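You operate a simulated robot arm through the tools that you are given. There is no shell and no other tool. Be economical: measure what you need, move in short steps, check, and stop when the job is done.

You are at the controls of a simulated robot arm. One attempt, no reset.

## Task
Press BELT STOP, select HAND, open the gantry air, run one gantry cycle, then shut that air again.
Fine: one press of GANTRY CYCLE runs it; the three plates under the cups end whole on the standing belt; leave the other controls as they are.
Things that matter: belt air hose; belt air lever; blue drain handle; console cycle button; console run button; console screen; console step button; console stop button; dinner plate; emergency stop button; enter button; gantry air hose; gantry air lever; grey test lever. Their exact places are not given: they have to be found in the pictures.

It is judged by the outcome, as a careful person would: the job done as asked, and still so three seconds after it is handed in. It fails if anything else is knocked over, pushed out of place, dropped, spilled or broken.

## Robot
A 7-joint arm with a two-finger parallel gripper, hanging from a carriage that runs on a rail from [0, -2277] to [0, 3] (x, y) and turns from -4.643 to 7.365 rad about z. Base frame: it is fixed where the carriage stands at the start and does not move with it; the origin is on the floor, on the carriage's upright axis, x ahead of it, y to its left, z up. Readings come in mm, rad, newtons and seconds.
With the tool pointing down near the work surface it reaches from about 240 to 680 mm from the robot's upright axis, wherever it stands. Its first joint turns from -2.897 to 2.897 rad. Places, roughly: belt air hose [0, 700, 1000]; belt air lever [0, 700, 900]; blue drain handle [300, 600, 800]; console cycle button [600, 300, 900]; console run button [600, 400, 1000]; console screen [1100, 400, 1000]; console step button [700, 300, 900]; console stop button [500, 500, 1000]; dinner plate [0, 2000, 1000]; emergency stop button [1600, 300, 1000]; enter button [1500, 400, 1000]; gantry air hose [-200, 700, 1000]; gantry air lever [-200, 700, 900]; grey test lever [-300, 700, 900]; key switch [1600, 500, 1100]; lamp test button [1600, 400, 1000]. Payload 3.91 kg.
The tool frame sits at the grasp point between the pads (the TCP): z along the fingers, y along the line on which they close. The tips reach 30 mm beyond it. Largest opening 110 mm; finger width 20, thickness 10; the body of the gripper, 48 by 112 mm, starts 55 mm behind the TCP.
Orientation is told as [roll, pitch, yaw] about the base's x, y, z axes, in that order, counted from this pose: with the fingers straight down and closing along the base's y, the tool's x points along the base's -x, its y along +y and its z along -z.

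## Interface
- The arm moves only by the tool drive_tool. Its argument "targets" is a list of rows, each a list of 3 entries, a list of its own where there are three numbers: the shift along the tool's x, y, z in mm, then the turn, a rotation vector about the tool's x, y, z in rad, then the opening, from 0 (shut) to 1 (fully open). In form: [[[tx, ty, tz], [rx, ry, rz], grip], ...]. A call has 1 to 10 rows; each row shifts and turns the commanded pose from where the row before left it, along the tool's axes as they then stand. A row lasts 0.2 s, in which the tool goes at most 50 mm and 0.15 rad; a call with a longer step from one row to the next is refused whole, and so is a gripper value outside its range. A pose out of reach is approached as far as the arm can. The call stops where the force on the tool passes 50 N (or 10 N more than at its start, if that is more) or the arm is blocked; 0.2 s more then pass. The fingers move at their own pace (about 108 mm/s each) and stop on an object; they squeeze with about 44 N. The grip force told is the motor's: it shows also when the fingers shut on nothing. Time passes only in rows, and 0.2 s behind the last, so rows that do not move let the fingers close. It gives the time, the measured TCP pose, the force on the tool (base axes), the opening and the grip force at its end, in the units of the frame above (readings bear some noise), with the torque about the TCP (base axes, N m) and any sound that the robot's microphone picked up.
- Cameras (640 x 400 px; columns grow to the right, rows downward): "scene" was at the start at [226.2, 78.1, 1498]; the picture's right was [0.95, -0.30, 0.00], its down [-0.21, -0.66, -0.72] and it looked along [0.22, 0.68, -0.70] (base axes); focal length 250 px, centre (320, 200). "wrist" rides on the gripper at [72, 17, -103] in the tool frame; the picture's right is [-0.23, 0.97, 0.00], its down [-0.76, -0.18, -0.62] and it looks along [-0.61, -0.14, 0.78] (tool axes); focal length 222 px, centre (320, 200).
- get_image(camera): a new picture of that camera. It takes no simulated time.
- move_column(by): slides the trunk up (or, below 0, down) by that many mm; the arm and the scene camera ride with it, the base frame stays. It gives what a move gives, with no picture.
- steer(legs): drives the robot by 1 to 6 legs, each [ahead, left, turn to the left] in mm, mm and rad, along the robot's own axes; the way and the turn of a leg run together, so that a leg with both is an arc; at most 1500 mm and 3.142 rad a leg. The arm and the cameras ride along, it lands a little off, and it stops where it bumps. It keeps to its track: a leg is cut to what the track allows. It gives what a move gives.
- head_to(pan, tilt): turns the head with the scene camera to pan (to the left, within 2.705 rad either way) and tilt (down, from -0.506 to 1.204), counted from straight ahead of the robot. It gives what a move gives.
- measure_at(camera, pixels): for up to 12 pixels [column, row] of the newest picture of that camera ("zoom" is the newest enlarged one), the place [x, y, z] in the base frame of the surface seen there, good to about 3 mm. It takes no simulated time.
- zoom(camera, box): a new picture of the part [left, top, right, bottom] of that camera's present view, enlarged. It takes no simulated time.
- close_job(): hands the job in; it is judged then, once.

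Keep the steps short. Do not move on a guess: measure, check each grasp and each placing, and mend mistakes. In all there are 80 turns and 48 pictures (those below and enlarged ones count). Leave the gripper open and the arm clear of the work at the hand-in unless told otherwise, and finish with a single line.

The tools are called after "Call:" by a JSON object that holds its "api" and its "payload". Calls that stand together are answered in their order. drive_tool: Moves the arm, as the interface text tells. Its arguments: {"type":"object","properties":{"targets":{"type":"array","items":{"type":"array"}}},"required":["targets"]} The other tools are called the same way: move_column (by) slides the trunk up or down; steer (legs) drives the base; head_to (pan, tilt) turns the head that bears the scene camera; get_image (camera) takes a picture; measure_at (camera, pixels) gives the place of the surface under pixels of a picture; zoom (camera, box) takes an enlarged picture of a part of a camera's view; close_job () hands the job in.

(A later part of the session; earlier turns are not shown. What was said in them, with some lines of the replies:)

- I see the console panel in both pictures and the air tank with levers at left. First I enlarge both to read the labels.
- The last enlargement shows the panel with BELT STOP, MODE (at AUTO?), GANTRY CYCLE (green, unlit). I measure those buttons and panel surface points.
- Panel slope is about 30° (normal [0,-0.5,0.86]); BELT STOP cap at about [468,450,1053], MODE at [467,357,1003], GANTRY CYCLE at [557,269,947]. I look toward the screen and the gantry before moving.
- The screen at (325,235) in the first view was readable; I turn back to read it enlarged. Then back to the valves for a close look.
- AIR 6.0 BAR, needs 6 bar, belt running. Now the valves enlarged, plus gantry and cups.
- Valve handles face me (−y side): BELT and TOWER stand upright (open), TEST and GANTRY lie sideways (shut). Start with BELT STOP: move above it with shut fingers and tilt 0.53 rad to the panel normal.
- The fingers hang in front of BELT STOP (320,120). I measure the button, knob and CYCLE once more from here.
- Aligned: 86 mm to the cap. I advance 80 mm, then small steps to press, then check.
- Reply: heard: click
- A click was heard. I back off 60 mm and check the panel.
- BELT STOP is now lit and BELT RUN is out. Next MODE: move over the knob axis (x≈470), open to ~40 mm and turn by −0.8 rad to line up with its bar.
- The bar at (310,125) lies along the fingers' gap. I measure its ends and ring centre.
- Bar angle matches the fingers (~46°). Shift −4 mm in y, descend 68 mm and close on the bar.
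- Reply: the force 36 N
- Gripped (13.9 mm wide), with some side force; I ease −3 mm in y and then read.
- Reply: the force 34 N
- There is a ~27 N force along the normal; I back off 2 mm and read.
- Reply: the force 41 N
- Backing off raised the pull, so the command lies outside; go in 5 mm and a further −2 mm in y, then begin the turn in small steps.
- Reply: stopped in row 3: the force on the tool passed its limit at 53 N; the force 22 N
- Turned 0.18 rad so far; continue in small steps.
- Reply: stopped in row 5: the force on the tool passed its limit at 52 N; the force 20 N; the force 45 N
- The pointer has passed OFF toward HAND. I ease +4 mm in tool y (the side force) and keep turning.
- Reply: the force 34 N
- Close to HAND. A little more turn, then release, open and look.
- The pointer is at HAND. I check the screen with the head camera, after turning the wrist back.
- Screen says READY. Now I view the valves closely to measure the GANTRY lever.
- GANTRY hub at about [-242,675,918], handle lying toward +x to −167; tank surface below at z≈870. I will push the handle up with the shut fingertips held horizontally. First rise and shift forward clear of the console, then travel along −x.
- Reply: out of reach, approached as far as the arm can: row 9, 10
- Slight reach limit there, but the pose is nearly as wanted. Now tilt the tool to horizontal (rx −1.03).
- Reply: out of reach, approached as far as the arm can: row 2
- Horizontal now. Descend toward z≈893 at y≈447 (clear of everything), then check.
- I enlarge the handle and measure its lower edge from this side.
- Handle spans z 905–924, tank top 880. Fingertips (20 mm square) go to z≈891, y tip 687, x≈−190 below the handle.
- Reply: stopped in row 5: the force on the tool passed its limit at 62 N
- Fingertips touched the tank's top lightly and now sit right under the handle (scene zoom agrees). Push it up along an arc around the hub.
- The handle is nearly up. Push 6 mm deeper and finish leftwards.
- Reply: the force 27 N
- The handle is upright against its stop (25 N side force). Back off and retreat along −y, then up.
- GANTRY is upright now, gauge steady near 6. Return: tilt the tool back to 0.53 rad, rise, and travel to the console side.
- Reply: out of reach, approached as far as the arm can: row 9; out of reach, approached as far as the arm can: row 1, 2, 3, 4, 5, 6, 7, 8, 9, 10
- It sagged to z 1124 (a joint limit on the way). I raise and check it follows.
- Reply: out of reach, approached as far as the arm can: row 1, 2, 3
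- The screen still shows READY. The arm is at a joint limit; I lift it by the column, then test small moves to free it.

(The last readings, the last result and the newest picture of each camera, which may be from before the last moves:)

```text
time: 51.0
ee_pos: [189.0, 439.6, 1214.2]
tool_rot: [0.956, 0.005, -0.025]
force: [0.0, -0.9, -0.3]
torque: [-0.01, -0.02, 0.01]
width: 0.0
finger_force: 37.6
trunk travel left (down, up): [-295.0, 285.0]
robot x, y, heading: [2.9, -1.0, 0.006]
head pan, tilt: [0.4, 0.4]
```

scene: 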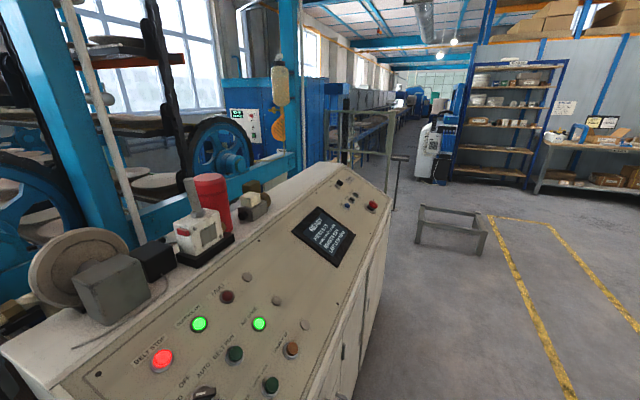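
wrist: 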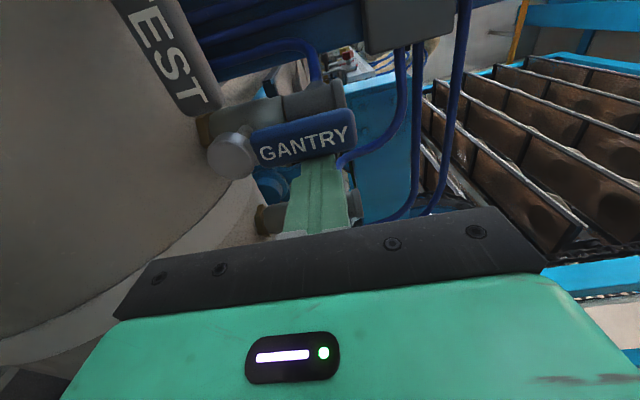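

That works. Travel to +x and back toward y≈250 at this tilt.

Call:
{"api": "drive_tool", "payload": {"targets": [[[-42, -4, -9], [0, 0, 0], 0], [[-42, -4, -9], [0, 0, 0], 0], [[-42, -4, -9], [0, 0, 0], 0], [[-42, -12, -17], [0, 0, 0], 0], [[-42, -12, -17], [0, 0, 0], 0]]}}

Call:
{"api": "drive_tool", "payload": {"targets": [[[-42, -12, -17], [0, 0, 0], 0], [[-42, -12, -17], [0, 0, 0], 0], [[-42, -12, -17], [0, 0, 0], 0], [[-34, -12, -17], [0, 0, 0], 0], [[0, 0, 0], [0.14, 0, 0], 0], [[0, 0, 0], [0.14, 0, 0], 0], [[0, 0, 0], [0.14, 0, 0], 0]]}}

```text
time: 52.2
ee_pos: [399.6, 398.0, 1196.9]
tool_rot: [0.954, 0.006, -0.028]
force: [-0.8, 0.3, 0.1]
torque: [-0.03, 0.01, 0.03]
width: 0.0
finger_force: 37.8
out of reach, approached as far as the arm can: row 3, 4, 5
trunk travel left (down, up): [-295.0, 285.0]
robot x, y, heading: [1.1, -3.2, 0.004]
head pan, tilt: [0.4, 0.4]
```

```text
time: 53.8
ee_pos: [561.1, 317.2, 1191.2]
tool_rot: [0.533, 0.006, -0.023]
force: [0.4, 0.4, 0.4]
torque: [0.0, -0.01, 0.02]
width: 0.0
finger_force: 37.8
out of reach, approached as far as the arm can: row 1
trunk travel left (down, up): [-295.0, 285.0]
robot x, y, heading: [1.1, -0.5, 0.0]
head pan, tilt: [0.4, 0.4]
```

Freed. Lower the column back by 120, then shift down-panel to GANTRY CYCLE and look.

Call:
{"api": "move_column", "payload": {"by": -120}}

Call:
{"api": "drive_tool", "payload": {"targets": [[[2, -35, 0], [0, 0, 0], 0], [[0, -35, 0], [0, 0, 0], 0], [[0, -33, 0], [0, 0, 0], 0]]}}

Call:
{"api": "get_image", "payload": {"camera": "wrist"}}

```text
time: 55.3
ee_pos: [561.0, 317.5, 1071.9]
tool_rot: [0.533, 0.005, -0.024]
force: [-0.6, -0.3, 0.5]
torque: [0.02, -0.03, -0.02]
width: 0.1
finger_force: 37.9
trunk travel left (down, up): [-175.0, 405.0]
robot x, y, heading: [-2.5, 1.1, -0.002]
head pan, tilt: [0.4, 0.4]
```

```text
time: 56.1
ee_pos: [558.1, 228.6, 1021.2]
tool_rot: [0.533, 0.006, -0.025]
force: [1.3, 0.6, 0.0]
torque: [0.02, -0.01, 0.01]
width: 0.0
finger_force: 38.1
trunk travel left (down, up): [-175.0, 405.0]
robot x, y, heading: [1.2, 0.8, -0.002]
head pan, tilt: [0.4, 0.4]
```

```text
14 pictures are left
```

wrist: 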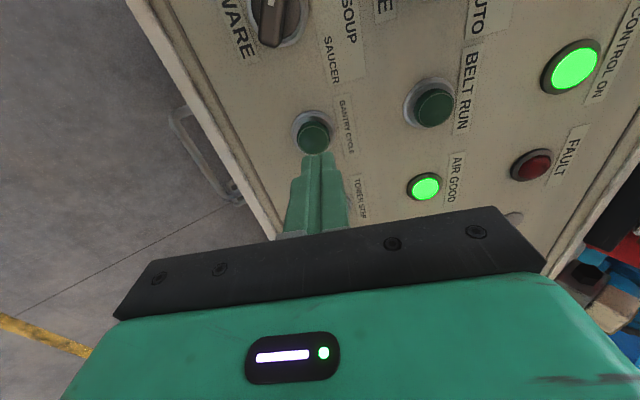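

Label GANTRY CYCLE is beside the green button at (313,136). Measure its cap, and read the screen once more before pressing.

Call:
{"api": "measure_at", "payload": {"camera": "wrist", "pixels": [[313, 136], [308, 130], [318, 140]]}}

Call:
{"api": "zoom", "payload": {"camera": "scene", "box": [285, 200, 365, 270]}}

Call:
{"api": "head_to", "payload": {"pan": 1.75, "tilt": 0.3}}

Call:
{"api": "get_image", "payload": {"camera": "scene"}}

```text
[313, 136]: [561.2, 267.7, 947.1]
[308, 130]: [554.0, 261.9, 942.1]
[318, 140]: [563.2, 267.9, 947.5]
```

```text
5.71 times, centred on (325, 235) of scene
```

zoom: 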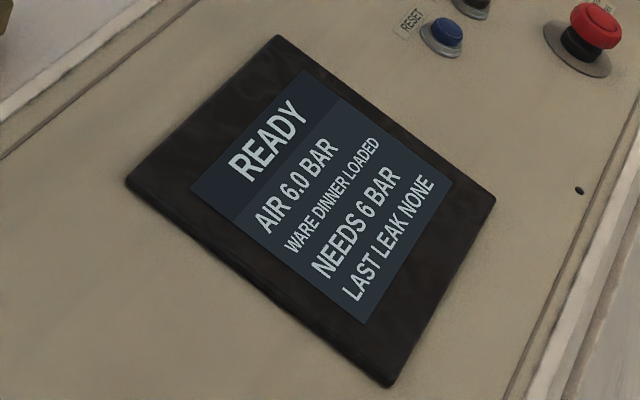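

```text
time: 57.6
ee_pos: [557.4, 229.9, 1022.0]
tool_rot: [0.533, 0.008, -0.024]
force: [-1.4, -1.3, -0.5]
torque: [0.02, 0.0, -0.01]
width: 0.0
finger_force: 37.4
trunk travel left (down, up): [-175.0, 405.0]
robot x, y, heading: [0.3, -1.9, -0.001]
head pan, tilt: [1.751, 0.3]
```

```text
12 pictures are left
```

scene: 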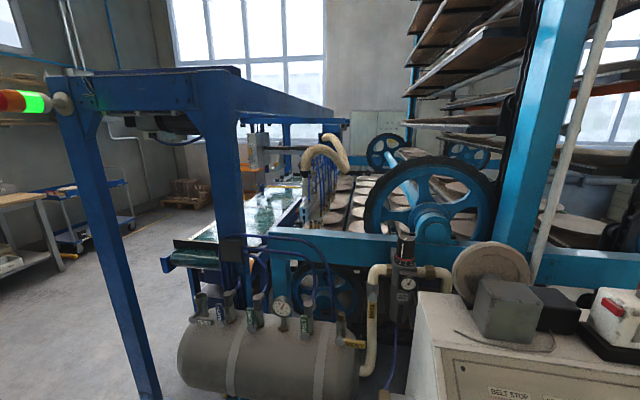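

READY, 6 bar. Tip is 53 mm from the cap, 5 mm high on the panel; shift −5 mm and press once, then retreat.

Call:
{"api": "drive_tool", "payload": {"targets": [[[-1, -5, 25], [0, 0, 0], 0], [[0, 0, 22], [0, 0, 0], 0], [[0, 0, 4], [0, 0, 0], 0], [[0, 0, 2], [0, 0, 0], 0], [[0, 0, 2], [0, 0, 0], 0], [[0, 0, 2], [0, 0, 0], 0]]}}

```text
time: 59.0
ee_pos: [558.3, 253.4, 965.4]
tool_rot: [0.535, 0.009, -0.023]
force: [-2.1, -0.9, 3.0]
torque: [-0.02, 0.08, -0.01]
width: 0.2
finger_force: 37.7
trunk travel left (down, up): [-175.0, 405.0]
robot x, y, heading: [-2.6, -5.3, 0.003]
head pan, tilt: [1.751, 0.3]
heard: click
```

Click heard. Retreat, and watch the gantry.

Call:
{"api": "drive_tool", "payload": {"targets": [[[0, 0, -30], [0, 0, 0], 0], [[0, 0, -40], [0, 0, 0], 0], [[0, 0, -40], [0, 0, 0], 0], [[0, 0, -40], [0, 0, 0], 0], [[0, 0, 0], [0, 0, 0], 0], [[0, 0, 0], [0, 0, 0], 0]]}}

Call:
{"api": "zoom", "payload": {"camera": "scene", "box": [160, 110, 480, 310]}}

```text
time: 60.4
ee_pos: [594.8, 204.1, 1032.9]
tool_rot: [0.534, 0.003, -0.026]
force: [0.3, -0.4, 0.2]
torque: [0.02, 0.02, -0.01]
width: 0.1
finger_force: 37.1
out of reach, approached as far as the arm can: row 2, 3, 4
trunk travel left (down, up): [-175.0, 405.0]
robot x, y, heading: [2.1, -3.0, 0.004]
head pan, tilt: [1.751, 0.3]
```

```text
2.00 times, centred on (320, 210) of scene
```

zoom: 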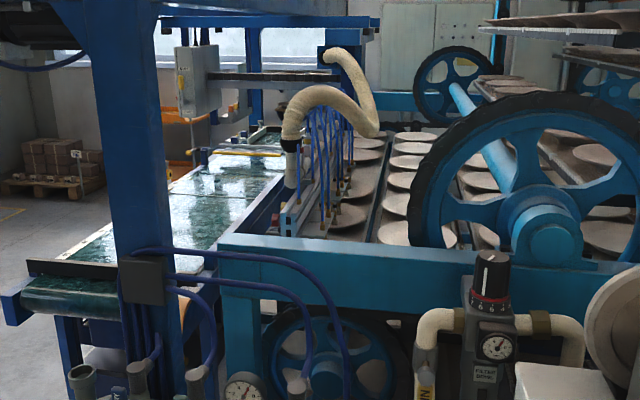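

I let the cycle run while lifting the arm clear by the column, then look at the gantry again.

Call:
{"api": "move_column", "payload": {"by": 120}}

Call:
{"api": "head_to", "payload": {"pan": 1.75, "tilt": 0.4}}

Call:
{"api": "zoom", "payload": {"camera": "scene", "box": [160, 110, 480, 310]}}

```text
time: 61.9
ee_pos: [595.8, 205.1, 1152.8]
tool_rot: [0.536, 0.004, -0.024]
force: [-0.2, -0.8, 0.1]
torque: [0.01, 0.01, 0.0]
width: 0.0
finger_force: 37.7
trunk travel left (down, up): [-295.0, 285.0]
robot x, y, heading: [1.5, -0.1, 0.001]
head pan, tilt: [1.751, 0.3]
```

```text
time: 62.5
ee_pos: [595.9, 205.5, 1151.6]
tool_rot: [0.534, 0.005, -0.027]
force: [0.8, -0.7, -0.4]
torque: [-0.02, 0.0, -0.01]
width: 0.0
finger_force: 37.8
trunk travel left (down, up): [-295.0, 285.0]
robot x, y, heading: [0.7, 0.4, -0.0]
head pan, tilt: [1.751, 0.4]
```

```text
2.00 times, centred on (320, 210) of scene
```

zoom: 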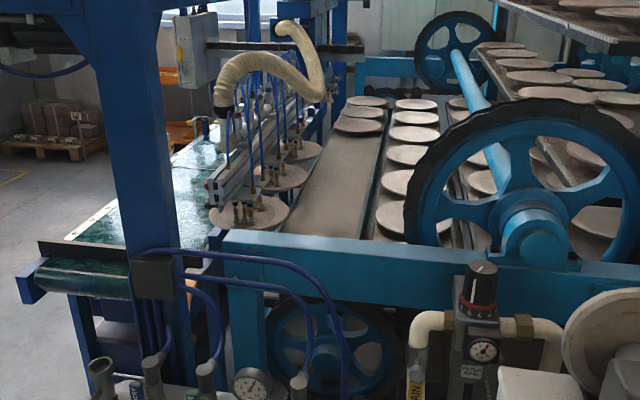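

The gantry carries the three plates toward the belt. Meanwhile retrace my way back toward the valve side, high and clear.

Call:
{"api": "drive_tool", "payload": {"targets": [[[12, 39, 8], [0, 0, 0], 0], [[12, 39, 8], [0, 0, 0], 0], [[11, 38, 7], [0, 0, 0], 0], [[0, 0, 0], [-0.14, 0, 0], 0], [[0, 0, 0], [-0.14, 0, 0], 0], [[0, 0, 0], [-0.14, 0, 0], 0]]}}

Call:
{"api": "drive_tool", "payload": {"targets": [[[40, 12, 14], [0, 0, 0], 0], [[40, 12, 14], [0, 0, 0], 0], [[42, 10, 12], [0, 0, 0], 0], [[42, 10, 10], [0, 0, 0], 0], [[42, 8, 10], [0, 0, 0], 0], [[42, 4, 8], [0, 0, 0], 0], [[42, 4, 8], [0, 0, 0], 0], [[42, 4, 8], [0, 0, 0], 0], [[40, 0, 0], [0, 0, 0], 0]]}}

Call:
{"api": "zoom", "payload": {"camera": "scene", "box": [160, 80, 480, 280]}}

```text
time: 63.9
ee_pos: [563.7, 317.8, 1191.2]
tool_rot: [0.954, 0.003, -0.026]
force: [-0.6, 0.7, -0.3]
torque: [0.0, 0.03, -0.04]
width: 0.0
finger_force: 37.5
trunk travel left (down, up): [-295.0, 285.0]
robot x, y, heading: [-0.1, -1.5, 0.002]
head pan, tilt: [1.751, 0.4]
```

```text
time: 65.9
ee_pos: [202.4, 444.9, 1191.8]
tool_rot: [0.953, 0.004, -0.027]
force: [1.1, 0.7, 0.1]
torque: [0.01, -0.02, 0.05]
width: 0.0
finger_force: 37.5
out of reach, approached as far as the arm can: row 1, 3
trunk travel left (down, up): [-295.0, 285.0]
robot x, y, heading: [-2.7, -3.2, 0.001]
head pan, tilt: [1.751, 0.4]
```

```text
2.00 times, centred on (320, 180) of scene
```

zoom: 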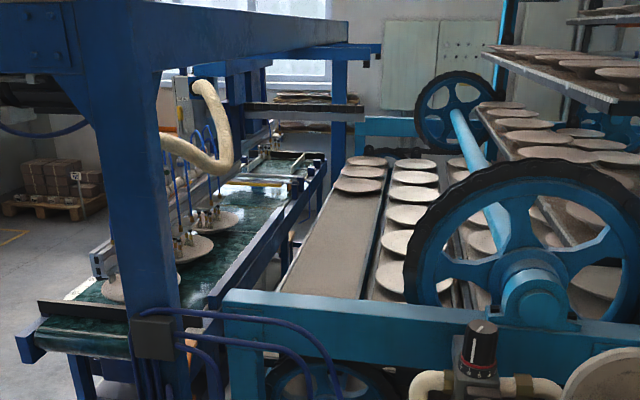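

Plates are being set on the belt. Go on: tilt to horizontal and travel to x≈−100.

Call:
{"api": "drive_tool", "payload": {"targets": [[[20, 0, 0], [-0.124, 0, 0], 0], [[30, 0, 0], [-0.124, 0, 0], 0], [[30, 0, 0], [-0.124, 0, 0], 0], [[30, 0, 0], [-0.124, 0, 0], 0], [[30, 0, 0], [-0.122, 0, 0], 0], [[45, 0, 0], [0, 0, 0], 0], [[45, 0, 0], [0, 0, 0], 0], [[45, 0, 0], [0, 0, 0], 0], [[45, 0, 0], [0, 0, 0], 0]]}}

Call:
{"api": "drive_tool", "payload": {"targets": [[[45, 0, 0], [0, 0, 0], 0], [[45, 0, 0], [0, 0, 0], 0], [[45, 0, 0], [0, 0, 0], 0], [[25, 0, 0], [0, 0, 0], 0], [[0, -40, 0], [0, 0, 0], 0], [[0, -40, 0], [0, 0, 0], 0]]}}

Call:
{"api": "zoom", "payload": {"camera": "scene", "box": [120, 40, 480, 280]}}

```text
time: 67.9
ee_pos: [-123.7, 456.1, 1194.7]
tool_rot: [1.571, 0.003, -0.027]
force: [0.4, -0.4, -0.2]
torque: [-0.01, 0.0, -0.01]
width: 0.0
finger_force: 37.4
trunk travel left (down, up): [-295.0, 285.0]
robot x, y, heading: [2.9, -0.1, 0.004]
head pan, tilt: [1.751, 0.4]
```

```text
time: 69.3
ee_pos: [-283.2, 456.5, 1111.1]
tool_rot: [1.57, 0.003, -0.027]
force: [0.0, 0.3, 0.6]
torque: [0.0, 0.0, -0.05]
width: 0.0
finger_force: 37.5
trunk travel left (down, up): [-295.0, 285.0]
robot x, y, heading: [0.0, -1.6, 0.001]
head pan, tilt: [1.751, 0.4]
```

```text
1.67 times, centred on (300, 160) of scene
```

zoom: 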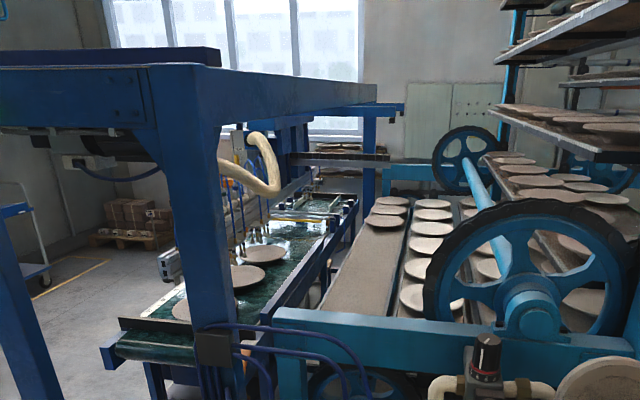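

Plates lie on the belt and the cups rise. Lower the column by 120 and let time pass, then read the screen for the cycle's end.

Call:
{"api": "move_column", "payload": {"by": -120}}

Call:
{"api": "drive_tool", "payload": {"targets": [[[0, 0, 0], [0, 0, 0], 0], [[0, 0, 0], [0, 0, 0], 0], [[0, 0, 0], [0, 0, 0], 0], [[0, 0, 0], [0, 0, 0], 0], [[0, 0, 0], [0, 0, 0], 0], [[0, 0, 0], [0, 0, 0], 0], [[0, 0, 0], [0, 0, 0], 0], [[0, 0, 0], [0, 0, 0], 0], [[0, 0, 0], [0, 0, 0], 0], [[0, 0, 0], [0, 0, 0], 0]]}}

Call:
{"api": "head_to", "payload": {"pan": 0.4, "tilt": 0.4}}

Call:
{"api": "zoom", "payload": {"camera": "scene", "box": [285, 200, 365, 270]}}

```text
time: 70.8
ee_pos: [-283.3, 456.4, 991.7]
tool_rot: [1.569, 0.003, -0.026]
force: [-0.2, -0.5, 0.2]
torque: [0.01, 0.0, -0.02]
width: 0.0
finger_force: 37.8
trunk travel left (down, up): [-175.0, 405.0]
robot x, y, heading: [-1.1, -2.4, 0.001]
head pan, tilt: [1.751, 0.4]
```

```text
time: 73.0
ee_pos: [-281.5, 457.4, 991.3]
tool_rot: [1.571, 0.004, -0.027]
force: [0.0, 0.0, -0.9]
torque: [0.03, 0.01, 0.02]
width: 0.0
finger_force: 37.7
trunk travel left (down, up): [-175.0, 405.0]
robot x, y, heading: [-1.3, 2.6, 0.006]
head pan, tilt: [1.751, 0.4]
```

```text
time: 74.5
ee_pos: [-282.9, 456.8, 991.5]
tool_rot: [1.571, 0.003, -0.026]
force: [-0.9, 0.3, -0.2]
torque: [-0.01, -0.02, 0.03]
width: 0.1
finger_force: 37.4
trunk travel left (down, up): [-175.0, 405.0]
robot x, y, heading: [1.7, -2.6, -0.002]
head pan, tilt: [0.4, 0.4]
```

```text
5.71 times, centred on (325, 235) of scene
```

zoom: 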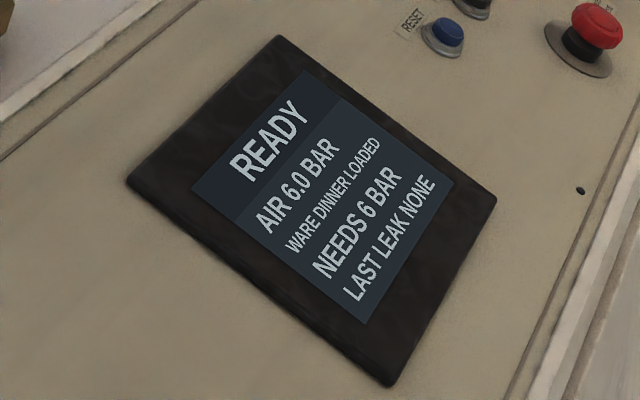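

READY again; cycle is over. Now shut the air: fingertips to the left of the upright handle (x≈−286, z≈966, tip y≈686).

Call:
{"api": "drive_tool", "payload": {"targets": [[[4, -25, 20], [0, 0, 0], 0], [[4, 0, 45], [0, 0, 0], 0], [[0, 0, 45], [0, 0, 0], 0], [[0, 0, 45], [0, 0, 0], 0], [[0, 0, 25], [0, 0, 0], 0], [[0, 0, 19], [0, 0, 0], 0]]}}

Call:
{"api": "head_to", "payload": {"pan": 2.0, "tilt": 0.5}}

Call:
{"api": "get_image", "payload": {"camera": "wrist"}}

```text
time: 75.9
ee_pos: [-287.3, 656.1, 966.3]
tool_rot: [1.572, 0.002, -0.026]
force: [-0.7, -0.4, -0.6]
torque: [-0.01, -0.01, 0.02]
width: 0.0
finger_force: 37.6
trunk travel left (down, up): [-175.0, 405.0]
robot x, y, heading: [-0.5, 0.3, 0.002]
head pan, tilt: [0.4, 0.4]
```

```text
time: 77.6
ee_pos: [-287.4, 654.3, 965.9]
tool_rot: [1.572, 0.002, -0.027]
force: [-0.2, 0.3, -0.2]
torque: [-0.01, -0.02, 0.01]
width: 0.1
finger_force: 37.6
trunk travel left (down, up): [-175.0, 405.0]
robot x, y, heading: [-2.5, 0.8, 0.004]
head pan, tilt: [2.0, 0.499]
```

```text
6 pictures are left
```

wrist: 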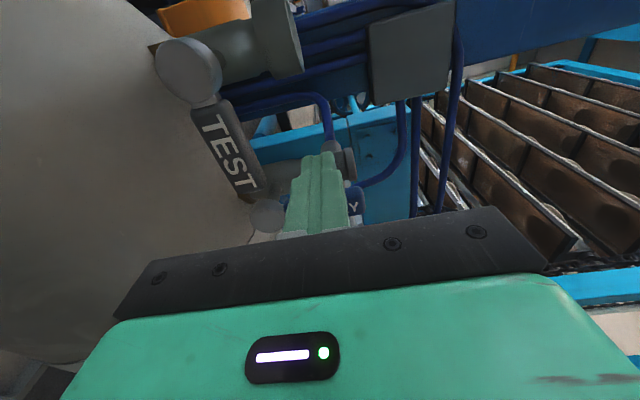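

Fingers sit left of the GANTRY handle and above TEST. Push the handle over to the right and down along the arc.

Call:
{"api": "drive_tool", "payload": {"targets": [[[-20, 0, 2], [0, 0, 0], 0], [[-9, 2, 0], [0, 0, 0], 0], [[-9, 2, 0], [0, 0, 0], 0], [[-9, -1, 0], [0, 0, 0], 0], [[-9.5, -2, 0], [0, 0, 0], 0], [[-8.5, -4, 0], [0, 0, 0], 0], [[-8, -5, 0], [0, 0, 0], 0], [[-6.5, -6.5, 0], [0, 0, 0], 0], [[-6, -7, 0], [0, 0, 0], 0]]}}

Call:
{"api": "drive_tool", "payload": {"targets": [[[-3, -5, 1], [0, 0, 0], 0], [[-3, -5, 0], [0, 0, 0], 0], [[0, -4, 0], [0, 0, 0], 0], [[0, -3, 0], [0, 0, 0], 0]]}}

Call:
{"api": "get_image", "payload": {"camera": "wrist"}}

```text
time: 79.6
ee_pos: [-200.1, 655.4, 944.1]
tool_rot: [1.571, 0.004, -0.026]
force: [0.0, 0.7, 0.9]
torque: [0.04, -0.02, 0.01]
width: 0.1
finger_force: 37.9
trunk travel left (down, up): [-175.0, 405.0]
robot x, y, heading: [-2.1, -0.5, -0.003]
head pan, tilt: [2.0, 0.499]
```

```text
time: 80.6
ee_pos: [-193.9, 656.3, 935.4]
tool_rot: [1.586, 0.006, -0.032]
force: [1.0, -8.0, 14.1]
torque: [0.22, -0.02, 0.0]
width: 0.0
finger_force: 37.6
trunk travel left (down, up): [-175.0, 405.0]
robot x, y, heading: [0.1, -1.7, 0.001]
head pan, tilt: [2.0, 0.499]
stopped in row 4: the force on the tool passed its limit at 56 N (the readings are from after the stop); the commanded pose is now the measured one
```

```text
5 pictures are left
```

wrist: 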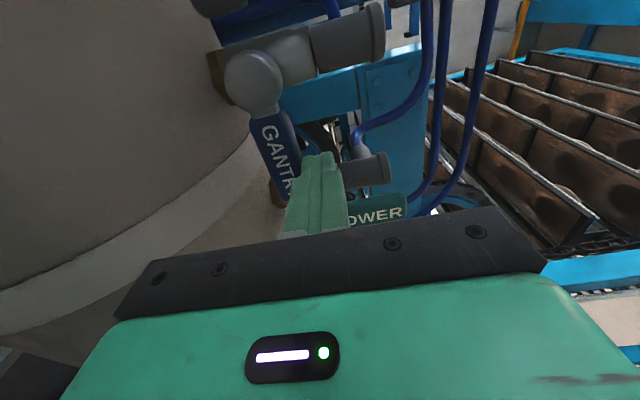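

It met the stop with the handle level again (z 935 on top of it). Lift slightly, retreat along −y, open the gripper and check.

Call:
{"api": "drive_tool", "payload": {"targets": [[[0, 6, 0], [0, 0, 0], 0], [[0, 0, -40], [0, 0, 0], 0], [[0, 0, -45], [0, 0, 0], 0], [[0, 0, -45], [0, 0, 0], 0], [[0, 0, -45], [0, 0, 0], 0], [[0, 40, 0], [0, 0, 0], 1], [[0, 40, 0], [0, 0, 0], 1], [[0, 40, 0], [0, 0, 0], 1], [[0, 0, 0], [0, 0, 0], 1]]}}

Call:
{"api": "get_image", "payload": {"camera": "scene"}}

```text
time: 82.6
ee_pos: [-199.4, 479.2, 1057.2]
tool_rot: [1.583, 0.008, -0.032]
force: [-0.3, 0.2, 0.4]
torque: [0.01, 0.0, 0.02]
width: 110.1
finger_force: 0.0
trunk travel left (down, up): [-175.0, 405.0]
robot x, y, heading: [-0.6, -0.5, 0.0]
head pan, tilt: [2.0, 0.499]
```

```text
4 pictures are left
```

scene: 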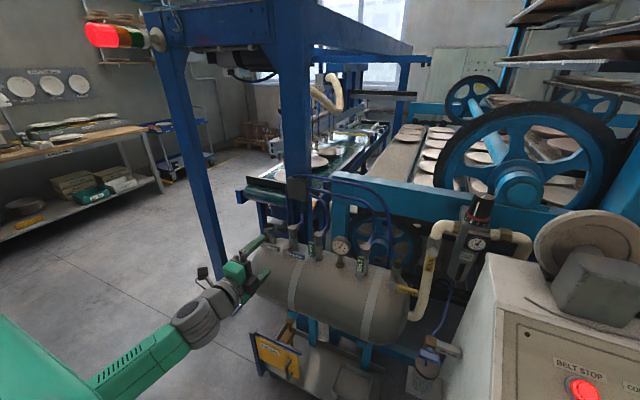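

The tower light shows red now. I enlarge the valves/gantry region and read the screen.

Call:
{"api": "zoom", "payload": {"camera": "scene", "box": [220, 60, 440, 270]}}

Call:
{"api": "head_to", "payload": {"pan": 0.4, "tilt": 0.4}}

Call:
{"api": "zoom", "payload": {"camera": "scene", "box": [100, 190, 400, 400]}}

```text
1.90 times, centred on (330, 165) of scene
```

zoom: 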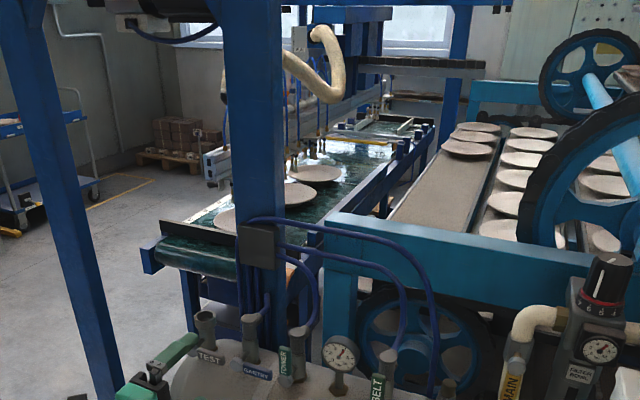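

```text
time: 84.3
ee_pos: [-199.1, 479.9, 1056.8]
tool_rot: [1.583, 0.006, -0.029]
force: [-0.3, 0.5, 0.2]
torque: [0.05, 0.01, 0.02]
width: 110.3
finger_force: 0.1
trunk travel left (down, up): [-175.0, 405.0]
robot x, y, heading: [-2.8, -2.5, 0.001]
head pan, tilt: [0.4, 0.4]
```

```text
1.90 times, centred on (250, 295) of scene
```

zoom: 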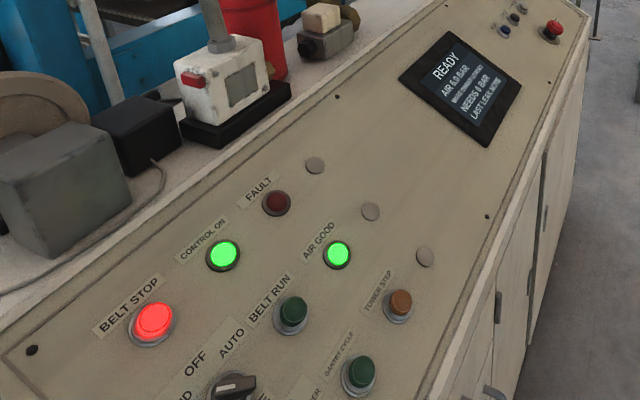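

The screen reads READY with 6.0 bar. FAULT is dark, AIR GOOD and BELT STOP are lit, and MODE points to HAND. GANTRY lies level (shut) and the three plates lie whole on the standing belt. The gripper is open and the arm is clear of the work, so I hand in.

Call:
{"api": "close_job", "payload": {}}

```text
The job is handed in.
```

Job handed in: belt stopped, HAND selected, one gantry cycle run with its air opened beforehand and shut again afterwards, and three whole plates on the standing belt.
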